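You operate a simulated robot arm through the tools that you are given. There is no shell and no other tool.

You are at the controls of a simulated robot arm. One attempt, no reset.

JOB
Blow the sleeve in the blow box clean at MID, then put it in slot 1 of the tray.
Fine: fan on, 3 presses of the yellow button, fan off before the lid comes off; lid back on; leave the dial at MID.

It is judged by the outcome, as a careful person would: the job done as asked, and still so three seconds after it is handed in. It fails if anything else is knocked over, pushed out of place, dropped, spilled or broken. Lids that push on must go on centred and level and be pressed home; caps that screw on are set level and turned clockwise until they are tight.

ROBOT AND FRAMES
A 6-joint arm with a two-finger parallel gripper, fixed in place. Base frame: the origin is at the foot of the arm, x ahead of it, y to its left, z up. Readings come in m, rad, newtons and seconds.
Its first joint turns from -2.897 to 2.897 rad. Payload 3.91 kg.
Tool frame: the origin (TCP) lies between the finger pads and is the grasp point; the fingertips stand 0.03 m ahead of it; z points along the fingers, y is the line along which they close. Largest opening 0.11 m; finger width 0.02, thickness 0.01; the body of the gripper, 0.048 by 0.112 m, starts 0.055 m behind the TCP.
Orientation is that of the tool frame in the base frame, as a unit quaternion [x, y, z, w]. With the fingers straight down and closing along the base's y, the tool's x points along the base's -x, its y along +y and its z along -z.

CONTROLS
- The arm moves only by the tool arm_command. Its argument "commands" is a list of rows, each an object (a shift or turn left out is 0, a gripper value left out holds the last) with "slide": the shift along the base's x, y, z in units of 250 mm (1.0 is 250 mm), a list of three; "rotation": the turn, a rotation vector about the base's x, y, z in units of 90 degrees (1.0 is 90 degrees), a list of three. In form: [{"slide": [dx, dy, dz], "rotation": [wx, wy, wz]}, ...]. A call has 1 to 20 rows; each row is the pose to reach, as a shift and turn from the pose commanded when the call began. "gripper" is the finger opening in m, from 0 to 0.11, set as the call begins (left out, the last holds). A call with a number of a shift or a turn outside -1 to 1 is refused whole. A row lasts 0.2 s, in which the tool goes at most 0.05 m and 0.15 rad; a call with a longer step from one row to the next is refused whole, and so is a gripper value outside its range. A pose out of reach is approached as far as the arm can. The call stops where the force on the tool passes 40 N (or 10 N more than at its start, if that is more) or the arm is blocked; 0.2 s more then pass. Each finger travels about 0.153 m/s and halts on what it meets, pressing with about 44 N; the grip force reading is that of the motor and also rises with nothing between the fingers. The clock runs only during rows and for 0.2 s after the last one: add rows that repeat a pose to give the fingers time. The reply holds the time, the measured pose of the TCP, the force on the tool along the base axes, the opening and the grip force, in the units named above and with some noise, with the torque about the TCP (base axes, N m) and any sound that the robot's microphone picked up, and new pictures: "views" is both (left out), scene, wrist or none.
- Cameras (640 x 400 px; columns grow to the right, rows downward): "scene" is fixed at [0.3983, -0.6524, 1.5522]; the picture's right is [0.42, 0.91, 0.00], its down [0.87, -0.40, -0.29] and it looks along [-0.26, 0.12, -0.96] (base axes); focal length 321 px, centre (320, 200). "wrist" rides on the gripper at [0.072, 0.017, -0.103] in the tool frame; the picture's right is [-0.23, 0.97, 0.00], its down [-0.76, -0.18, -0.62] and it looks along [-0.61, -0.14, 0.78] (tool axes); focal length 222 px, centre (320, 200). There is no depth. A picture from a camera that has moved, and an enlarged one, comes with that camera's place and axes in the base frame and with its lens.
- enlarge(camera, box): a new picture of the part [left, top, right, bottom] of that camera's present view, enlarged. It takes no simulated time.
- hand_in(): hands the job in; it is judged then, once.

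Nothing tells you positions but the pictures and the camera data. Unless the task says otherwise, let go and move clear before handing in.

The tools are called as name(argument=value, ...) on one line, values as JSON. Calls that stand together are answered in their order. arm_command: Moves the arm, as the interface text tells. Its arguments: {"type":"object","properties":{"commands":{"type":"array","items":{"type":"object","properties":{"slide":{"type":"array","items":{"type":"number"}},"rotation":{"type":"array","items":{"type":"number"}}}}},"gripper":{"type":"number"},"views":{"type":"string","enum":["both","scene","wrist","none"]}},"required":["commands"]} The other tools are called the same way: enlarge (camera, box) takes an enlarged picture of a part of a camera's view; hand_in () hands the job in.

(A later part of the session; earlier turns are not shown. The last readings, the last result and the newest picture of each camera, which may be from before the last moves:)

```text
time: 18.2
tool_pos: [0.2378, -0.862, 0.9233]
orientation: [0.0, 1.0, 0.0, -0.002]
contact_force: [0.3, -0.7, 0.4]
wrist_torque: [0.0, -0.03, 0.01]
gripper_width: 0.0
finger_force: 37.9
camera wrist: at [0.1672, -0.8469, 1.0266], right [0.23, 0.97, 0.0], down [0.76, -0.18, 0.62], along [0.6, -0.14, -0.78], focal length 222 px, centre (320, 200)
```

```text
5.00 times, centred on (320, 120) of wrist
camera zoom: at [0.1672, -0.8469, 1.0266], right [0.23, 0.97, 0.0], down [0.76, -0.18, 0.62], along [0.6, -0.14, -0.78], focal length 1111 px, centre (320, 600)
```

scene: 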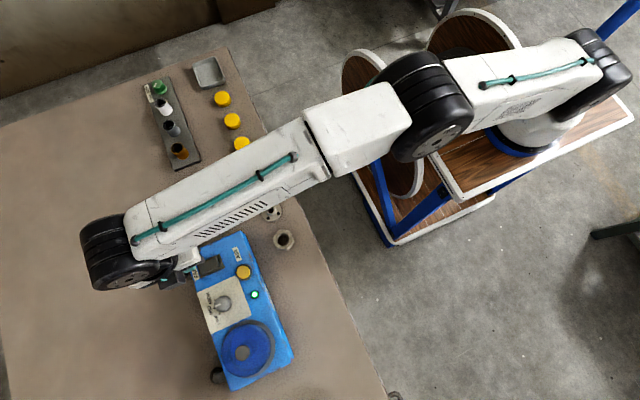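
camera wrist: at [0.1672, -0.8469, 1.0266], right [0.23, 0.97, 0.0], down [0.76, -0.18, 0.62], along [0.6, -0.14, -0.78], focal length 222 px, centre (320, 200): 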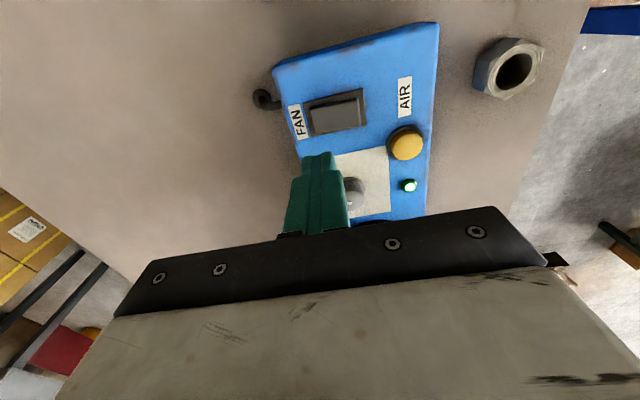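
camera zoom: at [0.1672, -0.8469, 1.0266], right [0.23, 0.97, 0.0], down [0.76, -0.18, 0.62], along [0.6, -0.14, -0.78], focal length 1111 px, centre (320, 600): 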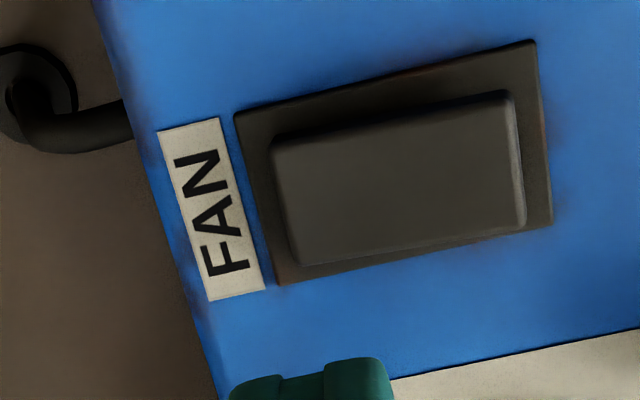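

The green light is now lit and the rocker has flipped: fan is ON. Next I go above the yellow button (≈0.279, −0.786).

arm_command(commands=[{"slide": [0.055, 0.1, 0.0]}, {"slide": [0.11, 0.2, 0.0]}, {"slide": [0.164, 0.304, -0.06]}, {"slide": [0.164, 0.304, -0.16]}, {"slide": [0.164, 0.304, -0.16]}])

enlarge(camera="wrist", box=[260, 100, 400, 210])

enlarge(camera="scene", box=[190, 230, 290, 330])

```text
time: 19.4
tool_pos: [0.2797, -0.7858, 0.8827]
orientation: [0.0, 1.0, 0.0, -0.001]
contact_force: [-0.4, -0.1, -0.4]
wrist_torque: [-0.05, 0.02, -0.02]
gripper_width: 0.0
finger_force: 37.5
camera wrist: at [0.2088, -0.7703, 0.9861], right [0.23, 0.97, 0.0], down [0.76, -0.18, 0.62], along [0.6, -0.14, -0.78], focal length 222 px, centre (320, 200)
```

scene: 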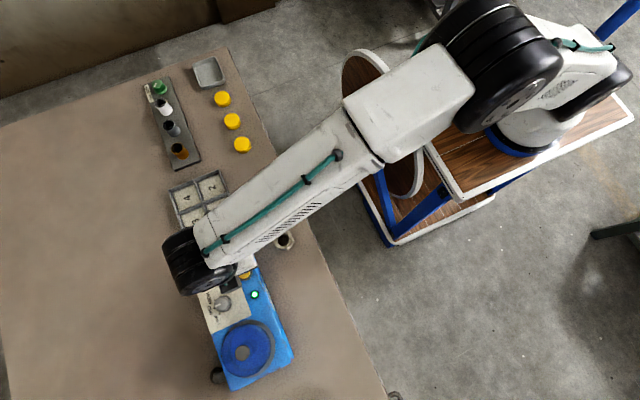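
wrist: 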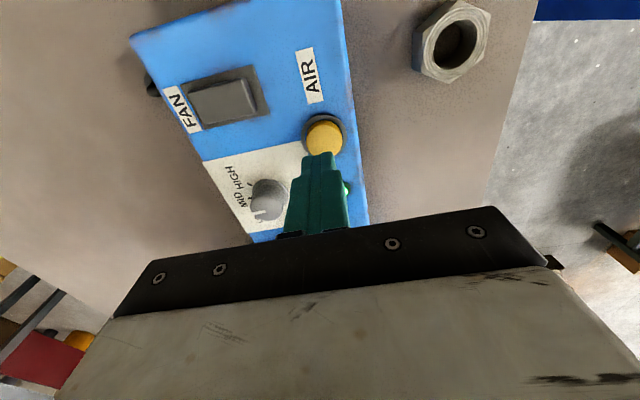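

```text
3.64 times, centred on (330, 155) of wrist
camera zoom: at [0.2088, -0.7703, 0.9861], right [0.23, 0.97, 0.0], down [0.76, -0.18, 0.62], along [0.6, -0.14, -0.78], focal length 808 px, centre (284, 364)
```

zoom: 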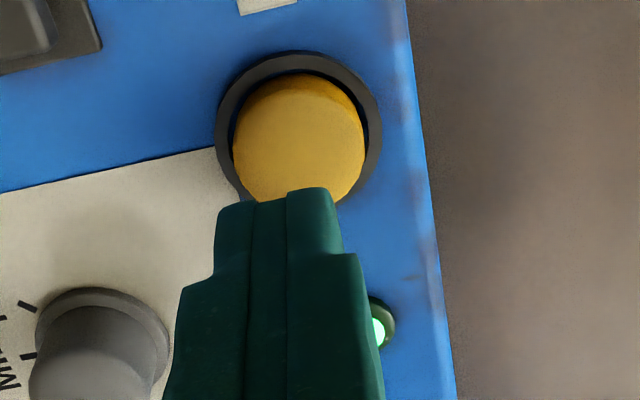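

```text
4.00 times, centred on (240, 280) of scene
camera zoom: at [0.3983, -0.6524, 1.5522], right [0.42, 0.91, 0.0], down [0.87, -0.4, -0.29], along [-0.26, 0.12, -0.96], focal length 1285 px, centre (640, -120)
```

zoom: 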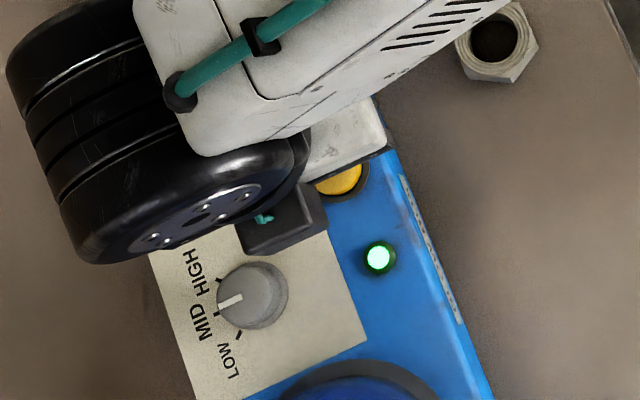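

Button centre ≈ (0.2785, −0.7835). I'll centre and lower to just above it, then press in small steps to learn the contact height.

arm_command(commands=[{"slide": [-0.005, 0.01, -0.04]}, {"slide": [-0.005, 0.01, -0.08]}, {"slide": [-0.005, 0.01, -0.1]}, {"slide": [-0.005, 0.01, -0.108]}], views="wrist")

enlarge(camera="wrist", box=[260, 100, 400, 210])

```text
time: 20.4
tool_pos: [0.2779, -0.7843, 0.8543]
orientation: [0.0, 1.0, 0.0, -0.001]
contact_force: [-0.1, 0.8, -0.4]
wrist_torque: [0.02, 0.01, 0.0]
gripper_width: 0.0001
finger_force: 37.9
camera wrist: at [0.2067, -0.7688, 0.9589], right [0.23, 0.97, 0.0], down [0.76, -0.18, 0.62], along [0.6, -0.14, -0.78], focal length 222 px, centre (320, 200)
```

wrist: 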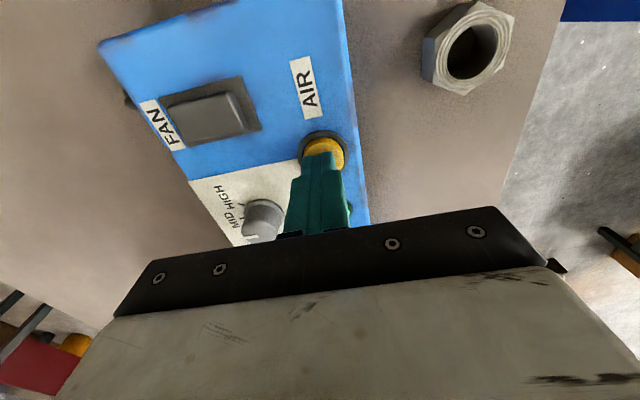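

```text
3.64 times, centred on (330, 155) of wrist
camera zoom: at [0.2067, -0.7688, 0.9589], right [0.23, 0.97, 0.0], down [0.76, -0.18, 0.62], along [0.6, -0.14, -0.78], focal length 808 px, centre (284, 364)
```

zoom: 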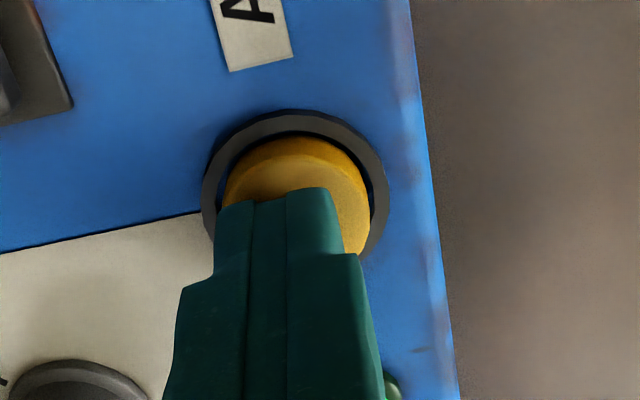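

arm_command(commands=[{"slide": [0.002, 0.009, 0]}, {"slide": [0.002, 0.009, -0.006]}, {"slide": [0.002, 0.009, -0.012]}, {"slide": [0.002, 0.009, -0.012]}], views="wrist")

enlarge(camera="wrist", box=[260, 100, 400, 210])

```text
time: 21.4
tool_pos: [0.2779, -0.7828, 0.853]
orientation: [0.0, 1.0, -0.001, -0.001]
contact_force: [-0.6, 0.4, -0.3]
wrist_torque: [-0.02, 0.04, 0.0]
gripper_width: 0.0
finger_force: 37.9
camera wrist: at [0.2069, -0.7668, 0.9565], right [0.23, 0.97, 0.0], down [0.76, -0.18, 0.62], along [0.6, -0.14, -0.78], focal length 222 px, centre (320, 200)
```

wrist: 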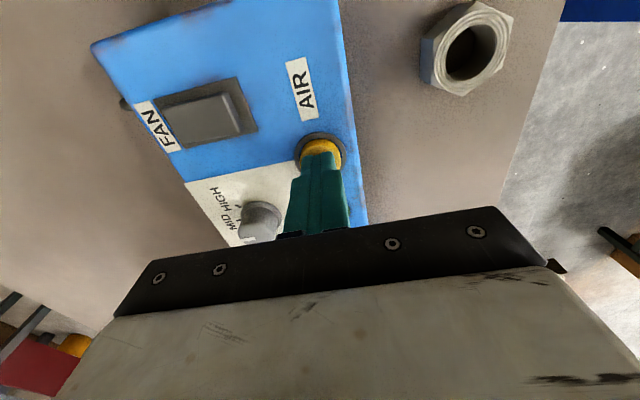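

```text
3.64 times, centred on (330, 155) of wrist
camera zoom: at [0.2069, -0.7668, 0.9565], right [0.23, 0.97, 0.0], down [0.76, -0.18, 0.62], along [0.6, -0.14, -0.78], focal length 808 px, centre (284, 364)
```

zoom: 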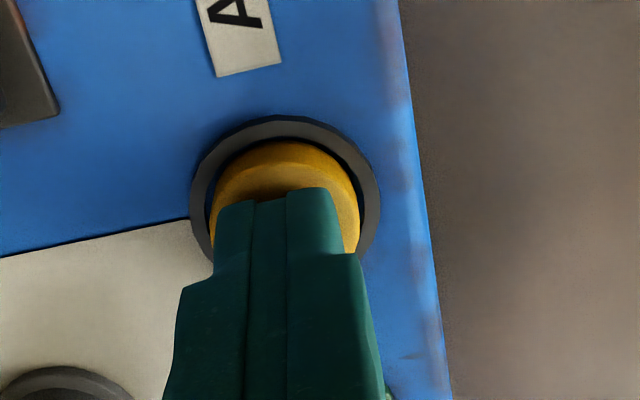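

Centred over the button, no contact yet. First press: down in 1 mm steps.

arm_command(commands=[{"slide": [0, 0, -0.004]}, {"slide": [0, 0, -0.008]}, {"slide": [0, 0, -0.012]}, {"slide": [0, 0, -0.016]}], views="wrist")

enlarge(camera="wrist", box=[260, 100, 400, 210])

```text
time: 22.4
tool_pos: [0.278, -0.7836, 0.8497]
orientation: [0.0, 1.0, -0.001, -0.002]
contact_force: [0.6, 0.0, 1.3]
wrist_torque: [0.0, -0.04, 0.02]
gripper_width: 0.0
finger_force: 38.1
camera wrist: at [0.2063, -0.7676, 0.9533], right [0.23, 0.97, 0.0], down [0.76, -0.18, 0.62], along [0.6, -0.14, -0.78], focal length 222 px, centre (320, 200)
```

wrist: 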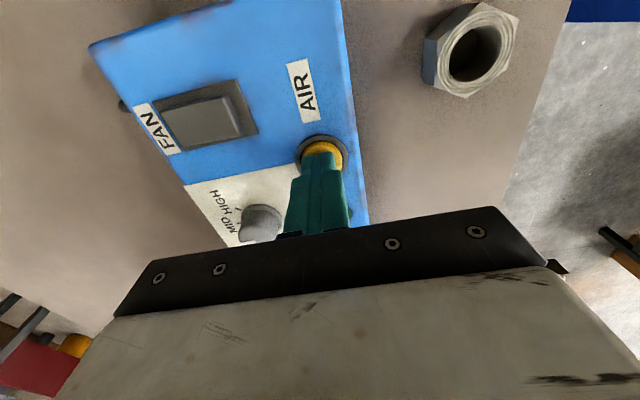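

```text
3.64 times, centred on (330, 155) of wrist
camera zoom: at [0.2063, -0.7676, 0.9533], right [0.23, 0.97, 0.0], down [0.76, -0.18, 0.62], along [0.6, -0.14, -0.78], focal length 808 px, centre (284, 364)
```

zoom: 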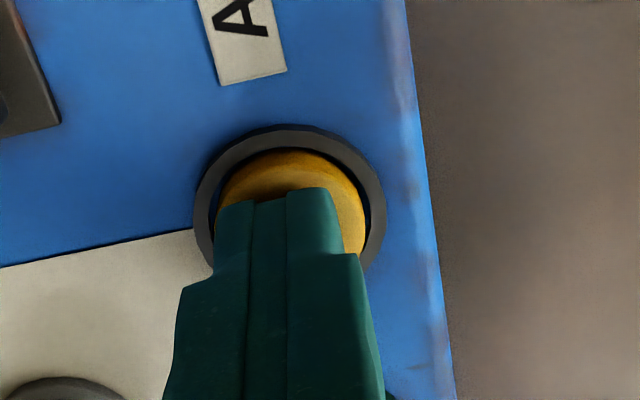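

arm_command(commands=[{"slide": [0, 0, -0.004]}, {"slide": [0, 0, -0.008]}], views="none")

```text
time: 23.0
tool_pos: [0.2783, -0.7827, 0.847]
orientation: [0.0, 1.0, 0.0, -0.002]
contact_force: [-0.5, -1.3, 3.0]
wrist_torque: [-0.02, 0.01, -0.01]
gripper_width: 0.0
finger_force: 37.7
heard: click
```

A click at TCP z≈0.847 with 3 N: first press registered. Now releasing fully.

arm_command(commands=[{"slide": [0, 0, 0.016]}, {"slide": [0, 0, 0.032]}, {"slide": [0, 0, 0.032]}], views="wrist")

enlarge(camera="wrist", box=[260, 100, 400, 210])

```text
time: 23.8
tool_pos: [0.2779, -0.7827, 0.8549]
orientation: [-0.001, 1.0, 0.001, -0.002]
contact_force: [-0.2, 1.2, 0.0]
wrist_torque: [-0.02, -0.04, -0.01]
gripper_width: 0.0
finger_force: 37.3
camera wrist: at [0.2068, -0.7671, 0.9592], right [0.23, 0.97, 0.0], down [0.76, -0.18, 0.62], along [0.6, -0.14, -0.78], focal length 222 px, centre (320, 200)
```

wrist: 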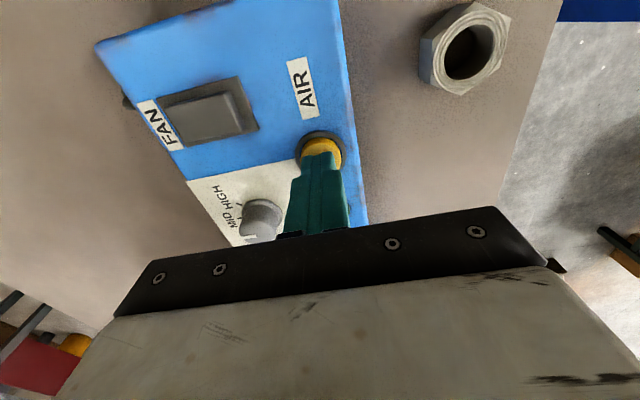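

```text
3.64 times, centred on (330, 155) of wrist
camera zoom: at [0.2068, -0.7671, 0.9592], right [0.23, 0.97, 0.0], down [0.76, -0.18, 0.62], along [0.6, -0.14, -0.78], focal length 808 px, centre (284, 364)
```

zoom: 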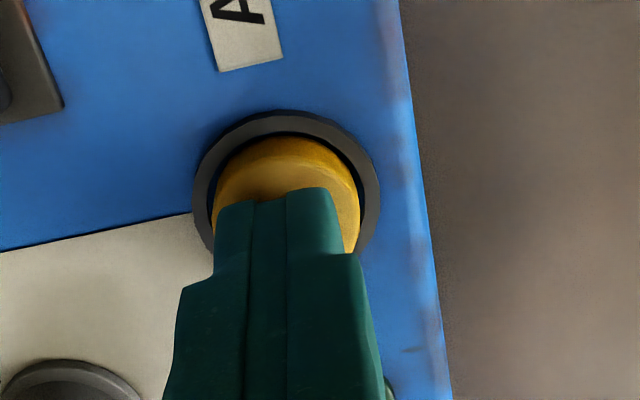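

Released cleanly. Second press.

arm_command(commands=[{"slide": [0, 0, -0.01]}, {"slide": [0, 0, -0.02]}, {"slide": [0, 0, -0.028]}, {"slide": [0, 0, -0.033]}], views="none")

```text
time: 24.8
tool_pos: [0.2764, -0.784, 0.8476]
orientation: [0.0, 1.0, -0.001, -0.001]
contact_force: [0.7, 0.1, 2.9]
wrist_torque: [0.02, -0.04, -0.04]
gripper_width: 0.0
finger_force: 38.2
heard: click
```

arm_command(commands=[{"slide": [0, 0, 0.016]}, {"slide": [0, 0, 0.033]}, {"slide": [0, 0, 0.033]}], views="none")

```text
time: 25.6
tool_pos: [0.2785, -0.7826, 0.855]
orientation: [0.0, 1.0, 0.0, -0.001]
contact_force: [0.5, 0.9, 0.2]
wrist_torque: [0.01, 0.02, 0.03]
gripper_width: 0.0
finger_force: 37.3
```

Second press clicked and is released. Third press now.

arm_command(commands=[{"slide": [0, 0, -0.01]}, {"slide": [0, 0, -0.02]}, {"slide": [0, 0, -0.028]}, {"slide": [0, 0, -0.033]}], views="none")

```text
time: 26.6
tool_pos: [0.2778, -0.7837, 0.8475]
orientation: [-0.001, 1.0, -0.001, -0.002]
contact_force: [0.1, 0.3, 2.4]
wrist_torque: [0.01, 0.04, -0.02]
gripper_width: 0.0
finger_force: 37.2
heard: click
```

Three clicks. Rising and moving over the +y end of the rocker to switch the fan off.

arm_command(commands=[{"slide": [0, 0, 0.1]}, {"slide": [0, 0, 0.25]}, {"slide": [-0.08, -0.1, 0.25]}, {"slide": [-0.16, -0.196, 0.25]}, {"slide": [-0.16, -0.196, 0.12]}, {"slide": [-0.16, -0.196, 0.12]}])

enlarge(camera="wrist", box=[260, 100, 400, 210])

enlarge(camera="scene", box=[190, 230, 290, 330])

```text
time: 28.0
tool_pos: [0.2389, -0.8296, 0.8766]
orientation: [0.0, 1.0, 0.0, -0.001]
contact_force: [-0.4, 0.5, 0.5]
wrist_torque: [-0.02, 0.05, -0.01]
gripper_width: 0.0001
finger_force: 37.6
camera wrist: at [0.1679, -0.8145, 0.9803], right [0.23, 0.97, 0.0], down [0.76, -0.18, 0.62], along [0.6, -0.14, -0.78], focal length 222 px, centre (320, 200)
```

scene: 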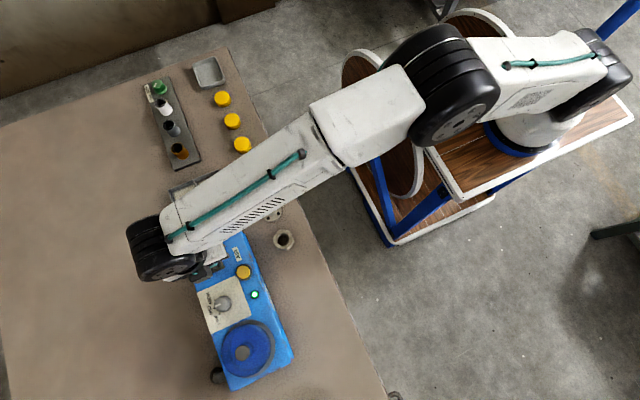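
wrist: 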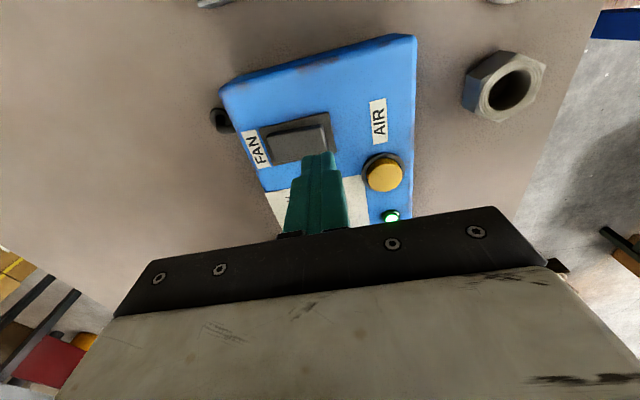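

```text
3.64 times, centred on (330, 155) of wrist
camera zoom: at [0.1679, -0.8145, 0.9803], right [0.23, 0.97, 0.0], down [0.76, -0.18, 0.62], along [0.6, -0.14, -0.78], focal length 808 px, centre (284, 364)
```

zoom: 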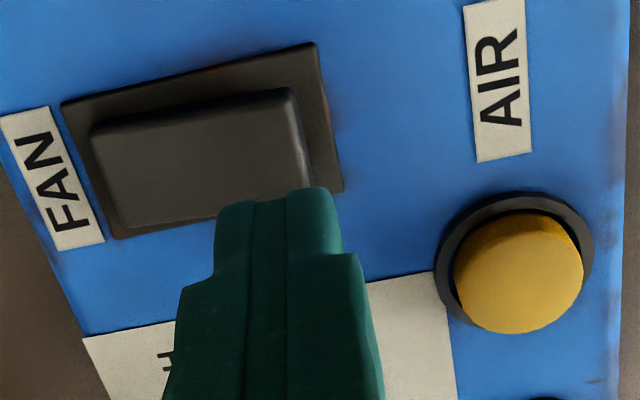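

```text
4.00 times, centred on (240, 280) of scene
camera zoom: at [0.3983, -0.6524, 1.5522], right [0.42, 0.91, 0.0], down [0.87, -0.4, -0.29], along [-0.26, 0.12, -0.96], focal length 1285 px, centre (640, -120)
```

zoom: 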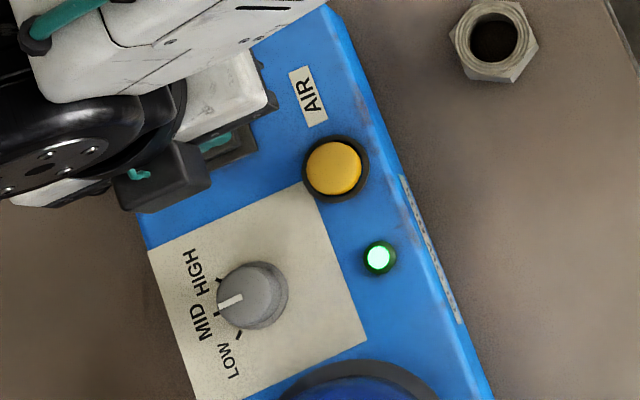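

Fan light still on; pressing the +y end of the rocker now in small steps.

arm_command(commands=[{"slide": [0, 0, -0.04]}, {"slide": [0, 0, -0.08]}, {"slide": [0, 0, -0.09]}, {"slide": [0, 0, -0.098]}, {"slide": [0, 0, -0.104]}, {"slide": [0, 0, -0.108]}, {"slide": [0, 0, -0.112]}, {"slide": [0, 0, -0.116]}])

enlarge(camera="wrist", box=[260, 100, 400, 210])

```text
time: 29.8
tool_pos: [0.2382, -0.832, 0.8503]
orientation: [0.0, 1.0, -0.001, -0.002]
contact_force: [2.4, 12.6, 17.4]
wrist_torque: [0.23, -0.08, 0.01]
gripper_width: 0.0
finger_force: 37.3
camera wrist: at [0.1676, -0.8156, 0.9535], right [0.23, 0.97, 0.0], down [0.76, -0.18, 0.62], along [0.6, -0.14, -0.78], focal length 222 px, centre (320, 200)
```

scene: 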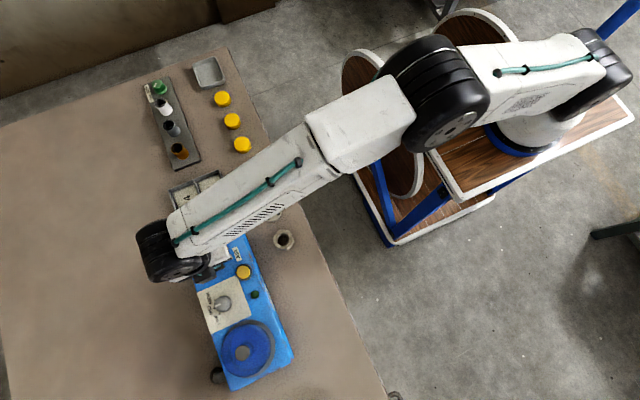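
wrist: 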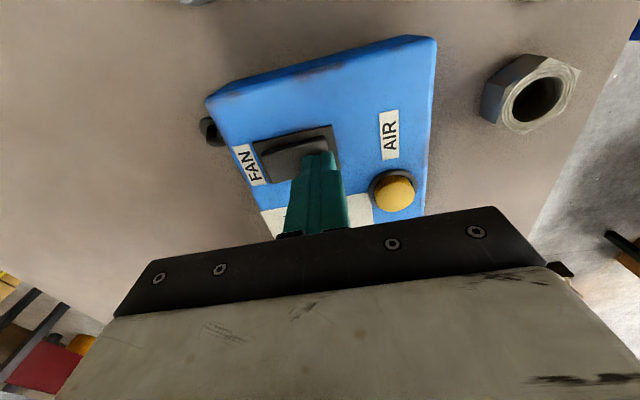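

```text
3.64 times, centred on (330, 155) of wrist
camera zoom: at [0.1676, -0.8156, 0.9535], right [0.23, 0.97, 0.0], down [0.76, -0.18, 0.62], along [0.6, -0.14, -0.78], focal length 808 px, centre (284, 364)
```

zoom: 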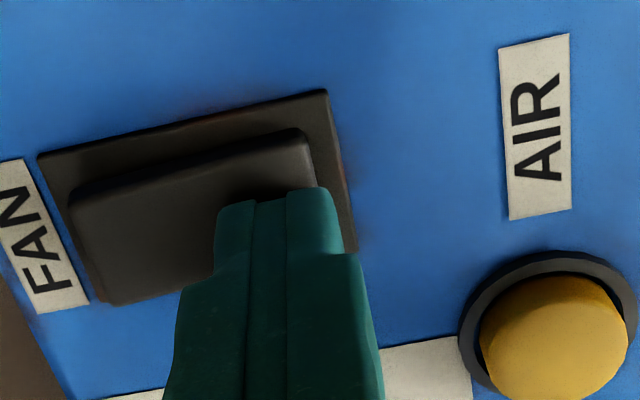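

The green light is out and the rocker has flipped back: fan OFF. Now rising and moving above the lid with the gripper opened a bit.

arm_command(commands=[{"slide": [0, 0, 0.16]}, {"slide": [0, 0, 0.34]}, {"slide": [0, 0, 0.52]}, {"slide": [0.18, 0.006, 0.52]}, {"slide": [0.36, 0.012, 0.52]}, {"slide": [0.54, 0.02, 0.52]}, {"slide": [0.72, 0.026, 0.52]}, {"slide": [0.758, 0.028, 0.52]}, {"slide": [0.758, 0.028, 0.52]}], gripper=0.06)

enlarge(camera="wrist", box=[240, 60, 400, 190])

enlarge(camera="scene", box=[190, 230, 290, 330])

```text
time: 31.8
tool_pos: [0.4282, -0.8244, 0.9797]
orientation: [0.0, 1.0, 0.0, -0.001]
contact_force: [-0.5, -0.2, -0.3]
wrist_torque: [0.01, 0.02, -0.05]
gripper_width: 0.0601
finger_force: 0.1
camera wrist: at [0.3573, -0.8086, 1.0823], right [0.23, 0.97, 0.0], down [0.76, -0.18, 0.62], along [0.6, -0.14, -0.78], focal length 222 px, centre (320, 200)
```

scene: 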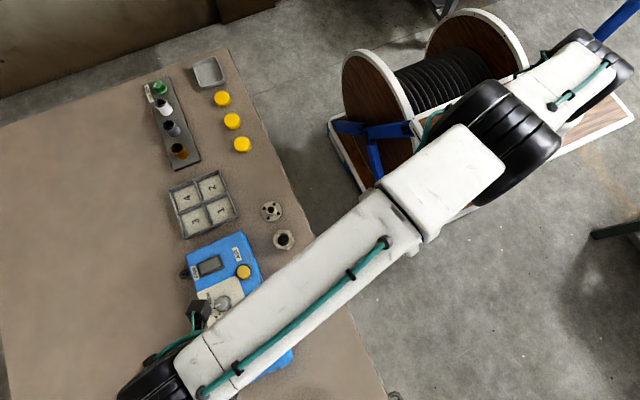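
wrist: 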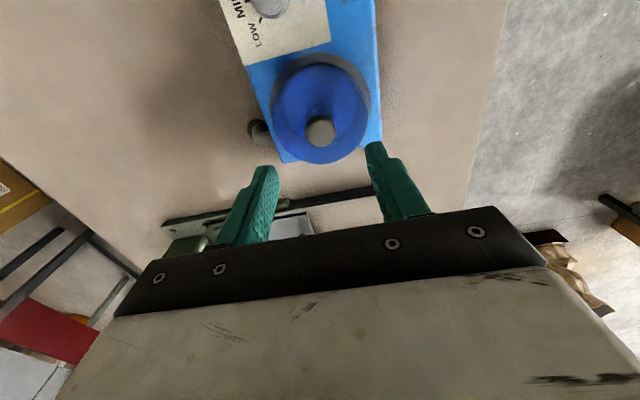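

```text
3.08 times, centred on (320, 125) of wrist
camera zoom: at [0.3573, -0.8086, 1.0823], right [0.23, 0.97, 0.0], down [0.76, -0.18, 0.62], along [0.6, -0.14, -0.78], focal length 684 px, centre (320, 431)
```

zoom: 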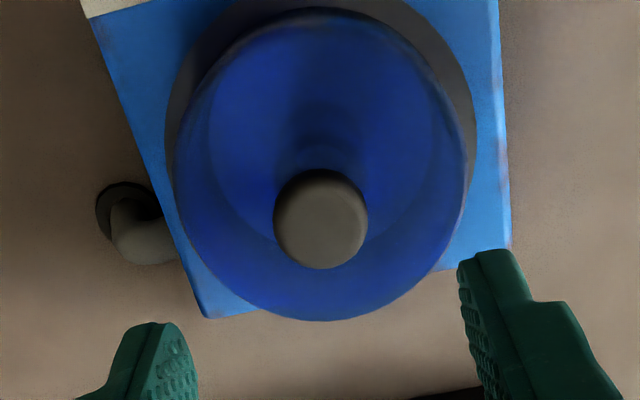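

```text
4.00 times, centred on (240, 280) of scene
camera zoom: at [0.3983, -0.6524, 1.5522], right [0.42, 0.91, 0.0], down [0.87, -0.4, -0.29], along [-0.26, 0.12, -0.96], focal length 1285 px, centre (640, -120)
```

zoom: 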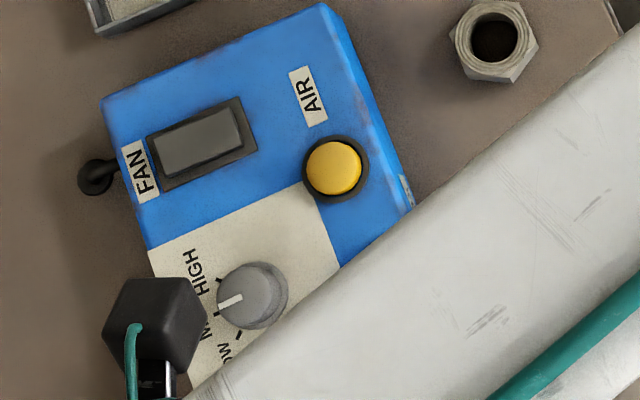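

Fan is off and dial still at MID. The knob is aligned with the TCP. Descending around the knob with fingers open.

arm_command(commands=[{"slide": [0.002, -0.001, -0.12]}, {"slide": [0.004, -0.001, -0.22]}, {"slide": [0.004, -0.001, -0.28]}, {"slide": [0.004, -0.001, -0.28]}])

enlarge(camera="wrist", box=[240, 90, 400, 220])

```text
time: 32.8
tool_pos: [0.4279, -0.8241, 0.909]
orientation: [0.0, 1.0, 0.0, -0.002]
contact_force: [0.5, 0.1, 0.4]
wrist_torque: [0.01, 0.0, -0.01]
gripper_width: 0.0599
finger_force: 0.1
camera wrist: at [0.3571, -0.8077, 1.0125], right [0.23, 0.97, 0.0], down [0.76, -0.18, 0.62], along [0.6, -0.14, -0.78], focal length 222 px, centre (320, 200)
```

scene: 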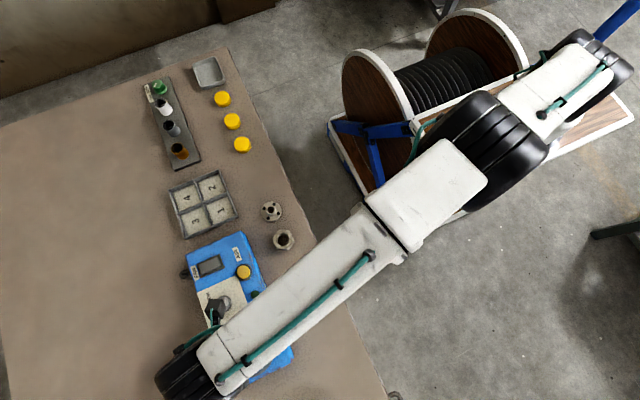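
wrist: 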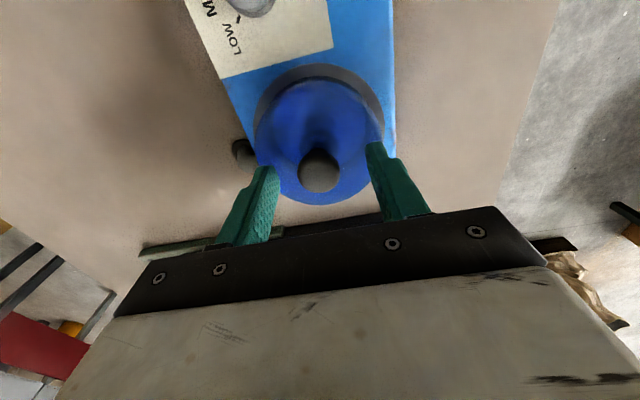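

```text
3.08 times, centred on (320, 155) of wrist
camera zoom: at [0.3571, -0.8077, 1.0125], right [0.23, 0.97, 0.0], down [0.76, -0.18, 0.62], along [0.6, -0.14, -0.78], focal length 684 px, centre (320, 338)
```

zoom: 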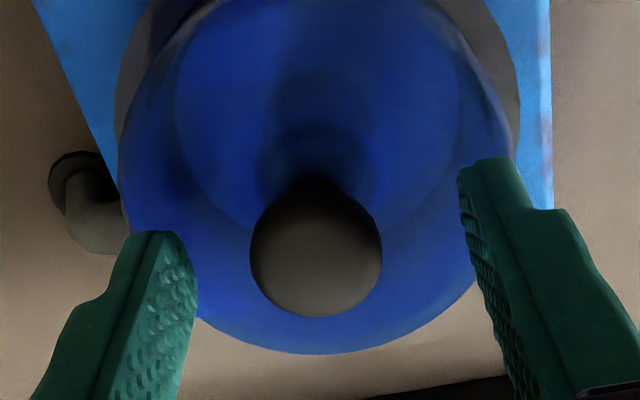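

arm_command(commands=[{"slide": [0.008, -0.005, -0.03]}, {"slide": [0.008, -0.005, -0.06]}, {"slide": [0.008, -0.005, -0.08]}, {"slide": [0.008, -0.005, -0.08]}], views="wrist")

enlarge(camera="wrist", box=[240, 90, 400, 220])

```text
time: 33.6
tool_pos: [0.4299, -0.8267, 0.8971]
orientation: [-0.001, 1.0, -0.004, 0.0]
contact_force: [-4.0, 7.6, 13.2]
wrist_torque: [0.7, 0.1, 0.13]
gripper_width: 0.0635
finger_force: 3.4
stopped in row 3: the force on the tool passed its limit at 47 N (the readings are from after the stop); the commanded pose is now the measured one
camera wrist: at [0.3589, -0.8099, 1.0008], right [0.23, 0.97, -0.01], down [0.76, -0.17, 0.62], along [0.61, -0.15, -0.78], focal length 222 px, centre (320, 200)
```

wrist: 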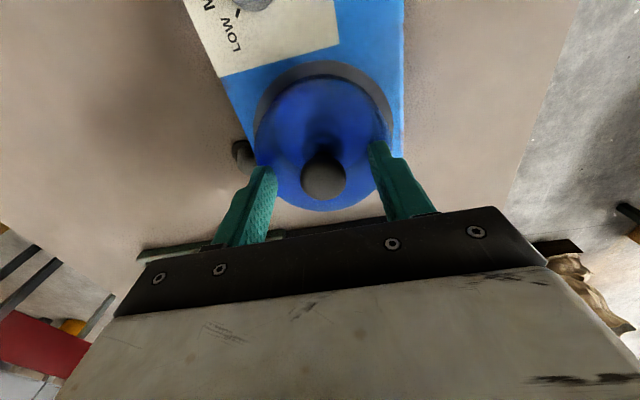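

```text
3.08 times, centred on (320, 155) of wrist
camera zoom: at [0.3589, -0.8099, 1.0008], right [0.23, 0.97, -0.01], down [0.76, -0.17, 0.62], along [0.61, -0.15, -0.78], focal length 684 px, centre (320, 338)
```

zoom: 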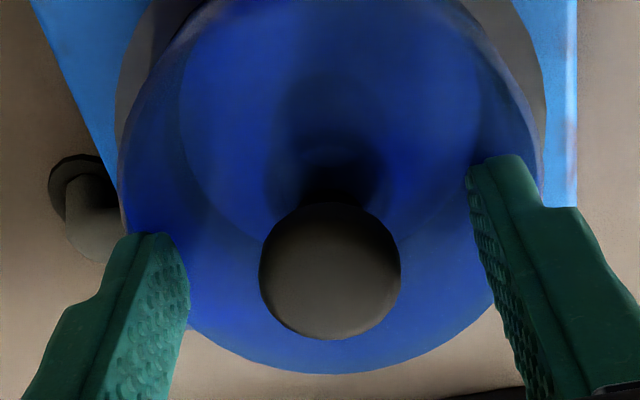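

The fingertips touched the lid's domed top at tip height ≈0.867. I'll back up a few millimetres; the knob still gives ~18 mm to grip.

arm_command(commands=[{"slide": [0, 0, 0.016]}, {"slide": [0, 0, 0.03]}, {"slide": [0, 0, 0.03]}])

enlarge(camera="wrist", box=[240, 50, 400, 220])

```text
time: 34.4
tool_pos: [0.431, -0.8276, 0.9032]
orientation: [0.0, 1.0, -0.004, -0.001]
contact_force: [-0.1, 0.3, 0.2]
wrist_torque: [0.0, -0.02, -0.03]
gripper_width: 0.0601
finger_force: 0.1
camera wrist: at [0.3592, -0.8104, 1.0062], right [0.23, 0.97, -0.01], down [0.76, -0.17, 0.62], along [0.61, -0.15, -0.78], focal length 222 px, centre (320, 200)
```

scene: 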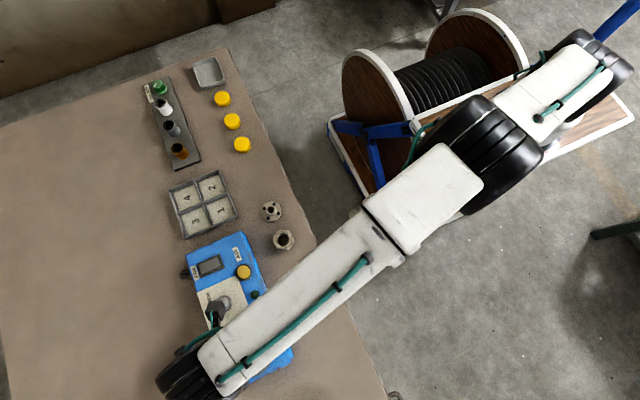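
wrist: 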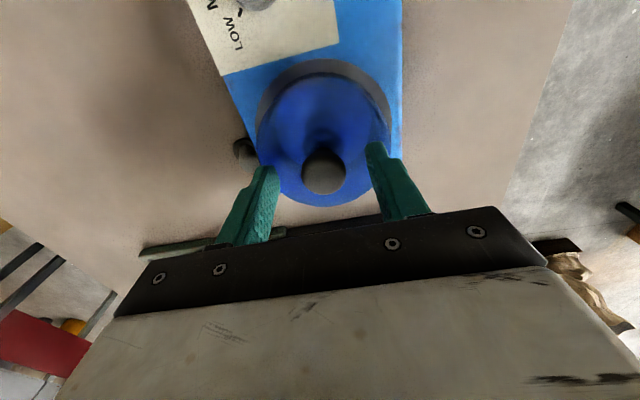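

```text
2.35 times, centred on (320, 135) of wrist
camera zoom: at [0.3592, -0.8104, 1.0062], right [0.23, 0.97, -0.01], down [0.76, -0.17, 0.62], along [0.61, -0.15, -0.78], focal length 523 px, centre (320, 353)
```

zoom: 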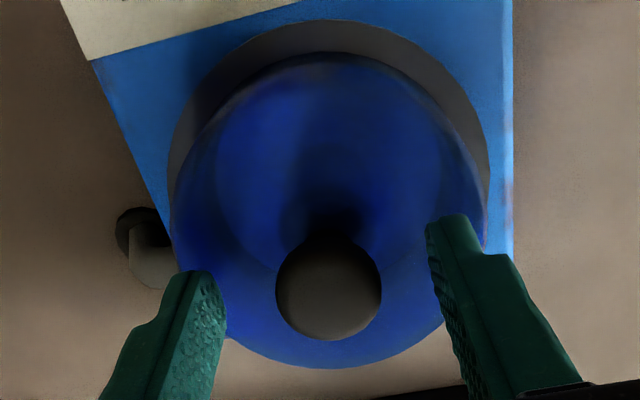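

A tiny tilt (~0.5°) was picked up at the stop; I'll level the tool, recentre on the knob, then close.

arm_command(commands=[{"slide": [0.001, 0.005, 0], "rotation": [0.005, -0.001, 0]}, {"slide": [0.001, 0.005, 0], "rotation": [0.005, -0.001, 0]}], views="wrist")

enlarge(camera="wrist", box=[240, 50, 400, 220])

```text
time: 35.0
tool_pos: [0.4317, -0.8265, 0.9028]
orientation: [-0.001, 1.0, -0.001, 0.001]
contact_force: [-0.7, 0.4, -0.7]
wrist_torque: [0.01, 0.02, 0.0]
gripper_width: 0.0598
finger_force: 0.0
camera wrist: at [0.3594, -0.8106, 1.0065], right [0.23, 0.97, 0.0], down [0.76, -0.18, 0.62], along [0.61, -0.14, -0.78], focal length 222 px, centre (320, 200)
```

wrist: 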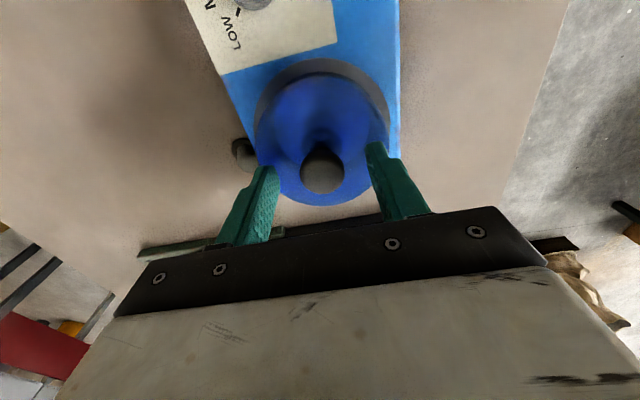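

```text
2.35 times, centred on (320, 135) of wrist
camera zoom: at [0.3594, -0.8106, 1.0065], right [0.23, 0.97, 0.0], down [0.76, -0.18, 0.62], along [0.61, -0.14, -0.78], focal length 523 px, centre (320, 353)
```

zoom: 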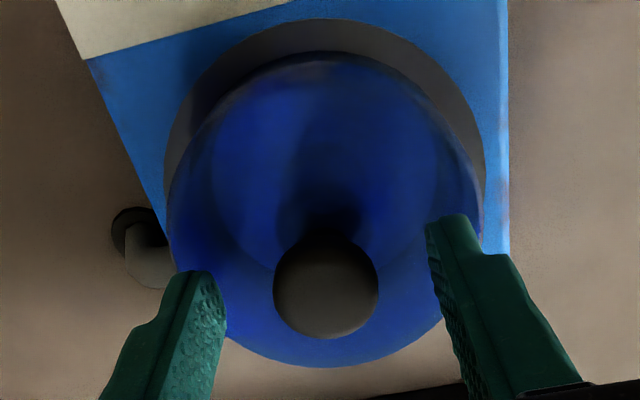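

arm_command(commands=[{"slide": [0.001, 0.006, 0]}, {"slide": [0.001, 0.006, 0]}, {"slide": [0.001, 0.006, 0]}, {"slide": [0.001, 0.006, 0]}], gripper=0.015)

enlarge(camera="wrist", box=[240, 50, 400, 220])

```text
time: 36.0
tool_pos: [0.4314, -0.826, 0.9038]
orientation: [0.0, 1.0, -0.001, 0.0]
contact_force: [0.3, 0.1, 0.0]
wrist_torque: [0.04, 0.04, 0.01]
gripper_width: 0.0265
finger_force: 43.8
heard: snap
camera wrist: at [0.3596, -0.8088, 1.0065], right [0.23, 0.97, 0.0], down [0.76, -0.18, 0.62], along [0.61, -0.14, -0.78], focal length 222 px, centre (320, 200)
```

scene: 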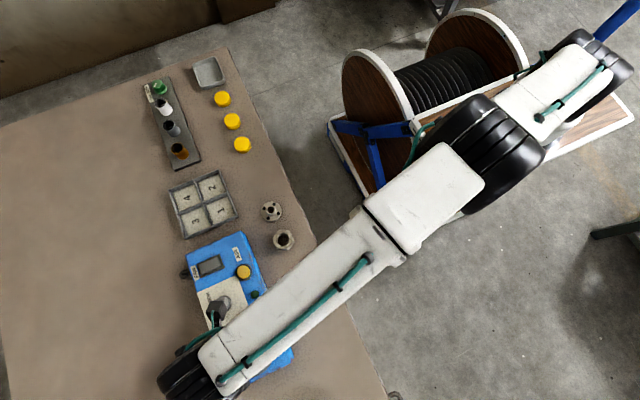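
wrist: 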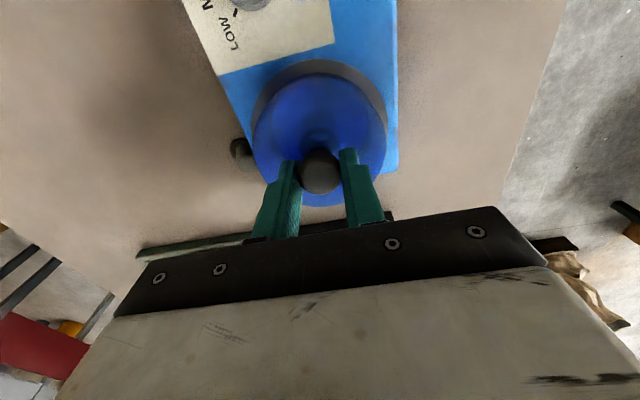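

```text
2.35 times, centred on (320, 135) of wrist
camera zoom: at [0.3596, -0.8088, 1.0065], right [0.23, 0.97, 0.0], down [0.76, -0.18, 0.62], along [0.61, -0.14, -0.78], focal length 523 px, centre (320, 353)
```

zoom: 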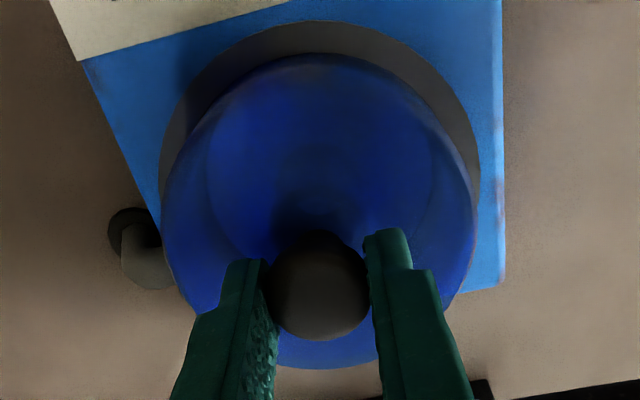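

Knob gripped (26.5 mm) and I heard a snap. Now lifting slowly straight up.

arm_command(commands=[{"slide": [0, 0, 0.01]}, {"slide": [0, 0, 0.02]}, {"slide": [0, 0, 0.04]}, {"slide": [0, 0, 0.06]}, {"slide": [0, 0, 0.1]}])

enlarge(camera="wrist", box=[220, 20, 420, 220])

```text
time: 37.2
tool_pos: [0.4326, -0.8233, 0.9279]
orientation: [0.0, 1.0, -0.001, 0.001]
contact_force: [-0.5, 0.9, -1.5]
wrist_torque: [0.02, 0.0, 0.02]
gripper_width: 0.0265
finger_force: 44.0
camera wrist: at [0.3608, -0.8076, 1.0311], right [0.23, 0.97, 0.0], down [0.76, -0.18, 0.62], along [0.61, -0.14, -0.78], focal length 222 px, centre (320, 200)
```

scene: 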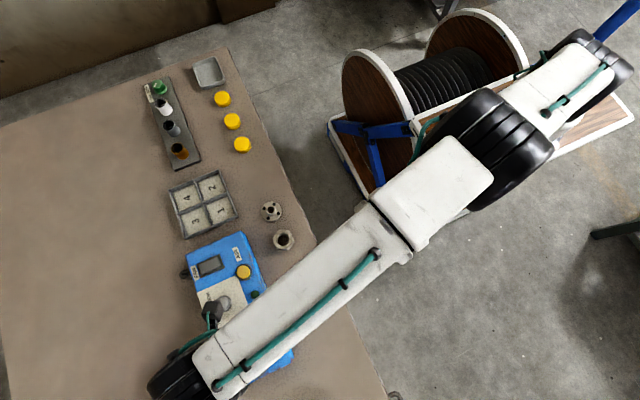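
wrist: 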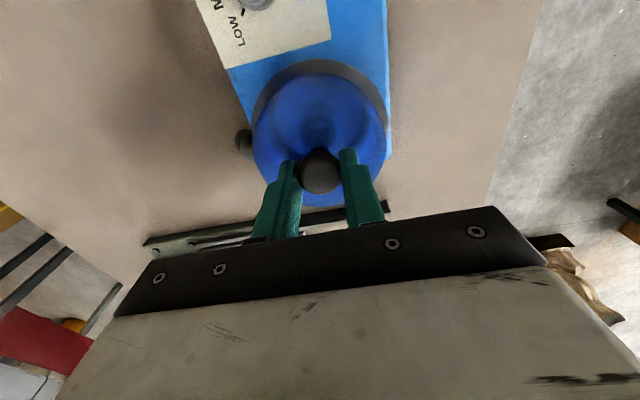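

```text
2.00 times, centred on (320, 120) of wrist
camera zoom: at [0.3608, -0.8076, 1.0311], right [0.23, 0.97, 0.0], down [0.76, -0.18, 0.62], along [0.61, -0.14, -0.78], focal length 444 px, centre (320, 360)
```

zoom: 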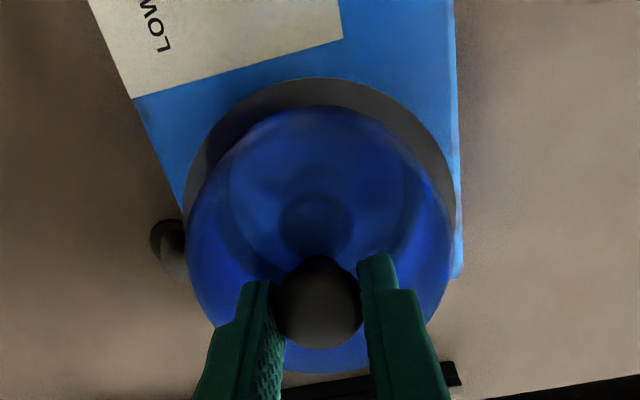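

The lid came off cleanly and hangs level in the gripper. I'll lift higher and carry it to the free table area at about (0.40, −0.668), between box and table edge.

arm_command(commands=[{"slide": [0, 0, 0.16]}, {"slide": [0, 0, 0.32]}, {"slide": [-0.02, 0.1, 0.32]}, {"slide": [-0.04, 0.25, 0.32]}, {"slide": [-0.08, 0.4, 0.32]}, {"slide": [-0.12, 0.55, 0.32]}, {"slide": [-0.128, 0.624, 0.32]}, {"slide": [-0.128, 0.624, 0.32]}])

enlarge(camera="scene", box=[180, 220, 380, 400])

```text
time: 39.0
tool_pos: [0.3983, -0.6691, 1.0085]
orientation: [0.0, 1.0, -0.001, 0.0]
contact_force: [-0.5, 0.1, -0.7]
wrist_torque: [-0.03, -0.03, 0.0]
gripper_width: 0.0265
finger_force: 43.8
camera wrist: at [0.3267, -0.6527, 1.1116], right [0.23, 0.97, 0.0], down [0.76, -0.18, 0.62], along [0.61, -0.14, -0.78], focal length 222 px, centre (320, 200)
```

scene: 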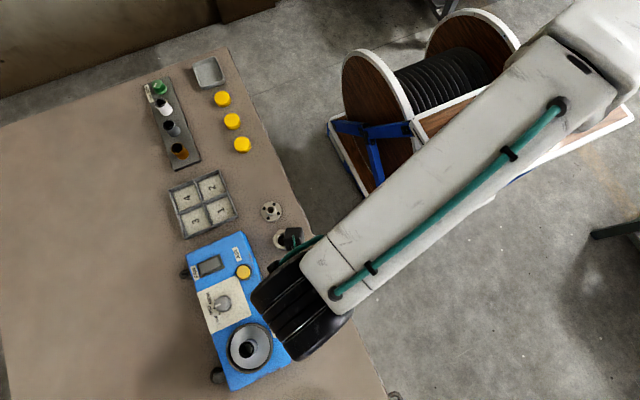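
wrist: 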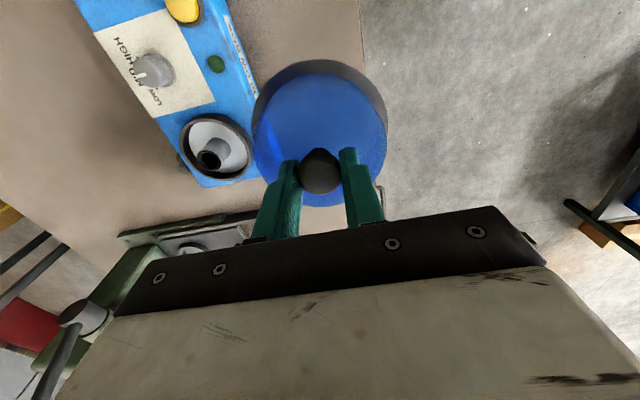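

```text
2.22 times, centred on (280, 310) of scene
camera zoom: at [0.3983, -0.6524, 1.5522], right [0.42, 0.91, 0.0], down [0.87, -0.4, -0.29], along [-0.26, 0.12, -0.96], focal length 714 px, centre (409, -44)
```

zoom: 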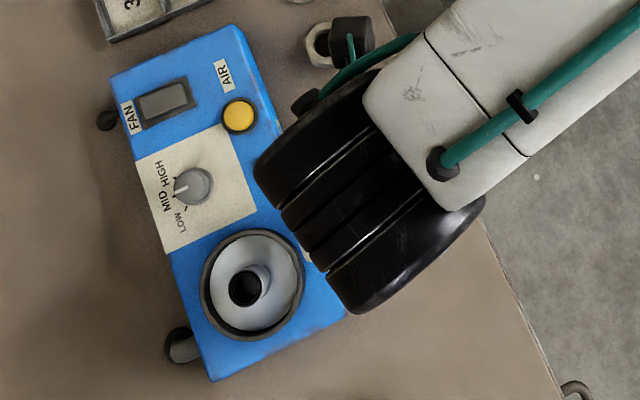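

Sleeve visible as a tube standing in a white chamber. Lowering the lid toward the table.

arm_command(commands=[{"slide": [0, 0, -0.18]}, {"slide": [0, 0, -0.36]}, {"slide": [0, 0, -0.5]}, {"slide": [0, 0, -0.56]}, {"slide": [0, 0, -0.56]}])

enlarge(camera="wrist", box=[220, 20, 420, 220])

```text
time: 40.2
tool_pos: [0.401, -0.6689, 0.8689]
orientation: [0.0, 1.0, -0.002, 0.0]
contact_force: [0.3, 0.2, -1.9]
wrist_torque: [0.03, 0.0, 0.01]
gripper_width: 0.0266
finger_force: 44.2
camera wrist: at [0.3287, -0.653, 0.9721], right [0.23, 0.97, 0.0], down [0.76, -0.18, 0.62], along [0.61, -0.14, -0.78], focal length 222 px, centre (320, 200)
```

scene: 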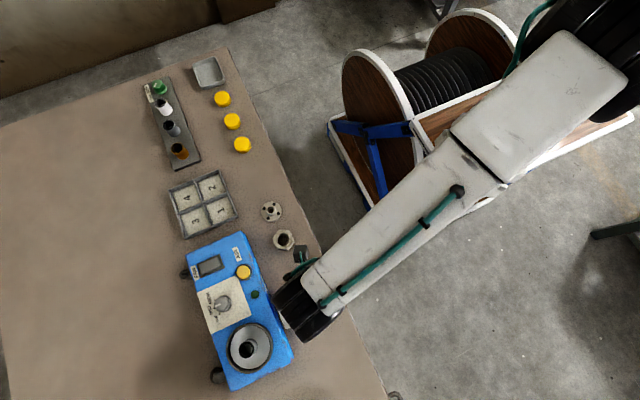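
wrist: 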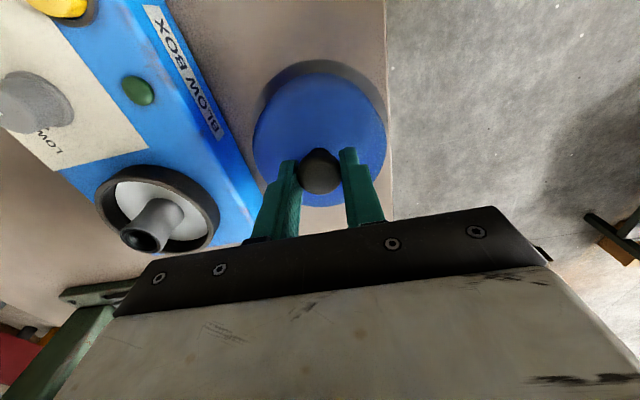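

```text
2.00 times, centred on (320, 120) of wrist
camera zoom: at [0.3287, -0.653, 0.9721], right [0.23, 0.97, 0.0], down [0.76, -0.18, 0.62], along [0.61, -0.14, -0.78], focal length 444 px, centre (320, 360)
```

zoom: 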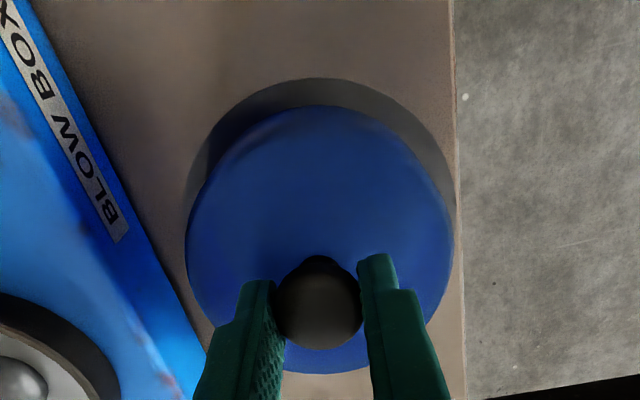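

I'll shift 12 mm away from the table edge for margin, and lower in small steps until contact.

arm_command(commands=[{"slide": [0, -0.024, 0]}, {"slide": [0, -0.048, 0]}, {"slide": [0, -0.048, -0.02]}, {"slide": [0, -0.048, -0.04]}, {"slide": [0, -0.048, -0.06]}, {"slide": [0, -0.048, -0.07]}])

enlarge(camera="wrist", box=[220, 20, 420, 220])

```text
time: 41.6
tool_pos: [0.3983, -0.6802, 0.8521]
orientation: [0.0, 1.0, 0.0, 0.0]
contact_force: [0.4, -0.1, -1.2]
wrist_torque: [0.01, -0.02, 0.01]
gripper_width: 0.0263
finger_force: 43.8
camera wrist: at [0.3273, -0.6639, 0.9544], right [0.23, 0.97, 0.0], down [0.76, -0.18, 0.62], along [0.61, -0.14, -0.78], focal length 222 px, centre (320, 200)
```

scene: 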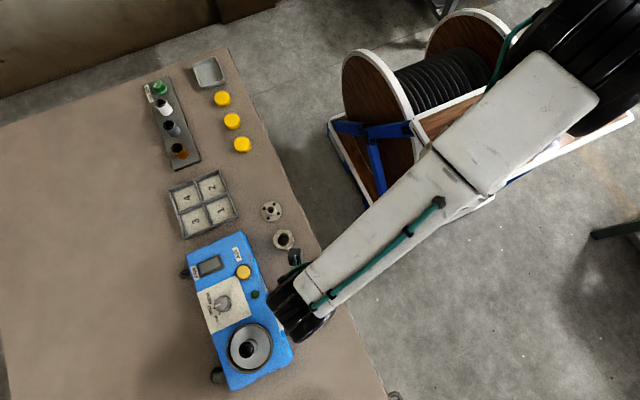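
wrist: 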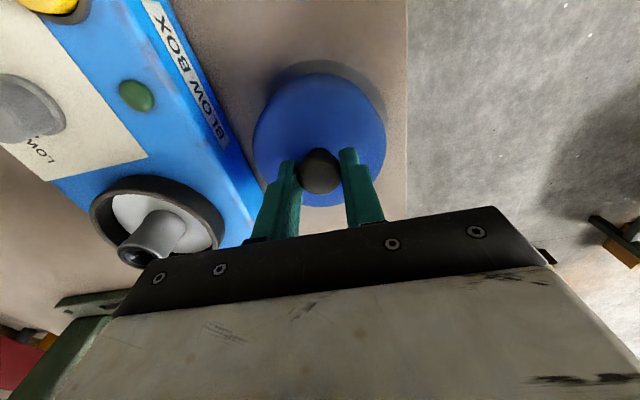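

```text
2.00 times, centred on (320, 120) of wrist
camera zoom: at [0.3273, -0.6639, 0.9544], right [0.23, 0.97, 0.0], down [0.76, -0.18, 0.62], along [0.61, -0.14, -0.78], focal length 444 px, centre (320, 360)
```

zoom: 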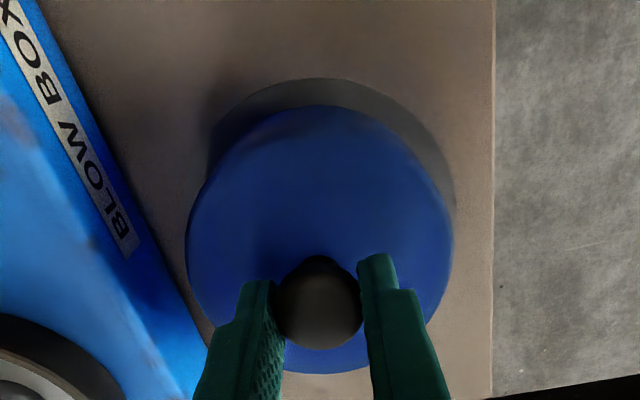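

arm_command(commands=[{"slide": [0, 0, -0.01]}, {"slide": [0, 0, -0.02]}, {"slide": [0, 0, -0.03]}, {"slide": [0, 0, -0.04]}], views="none")

```text
time: 42.6
tool_pos: [0.4002, -0.6803, 0.8408]
orientation: [0.0, 1.0, -0.001, -0.001]
contact_force: [-0.4, -0.1, -1.3]
wrist_torque: [-0.06, 0.03, -0.01]
gripper_width: 0.0263
finger_force: 43.6
```

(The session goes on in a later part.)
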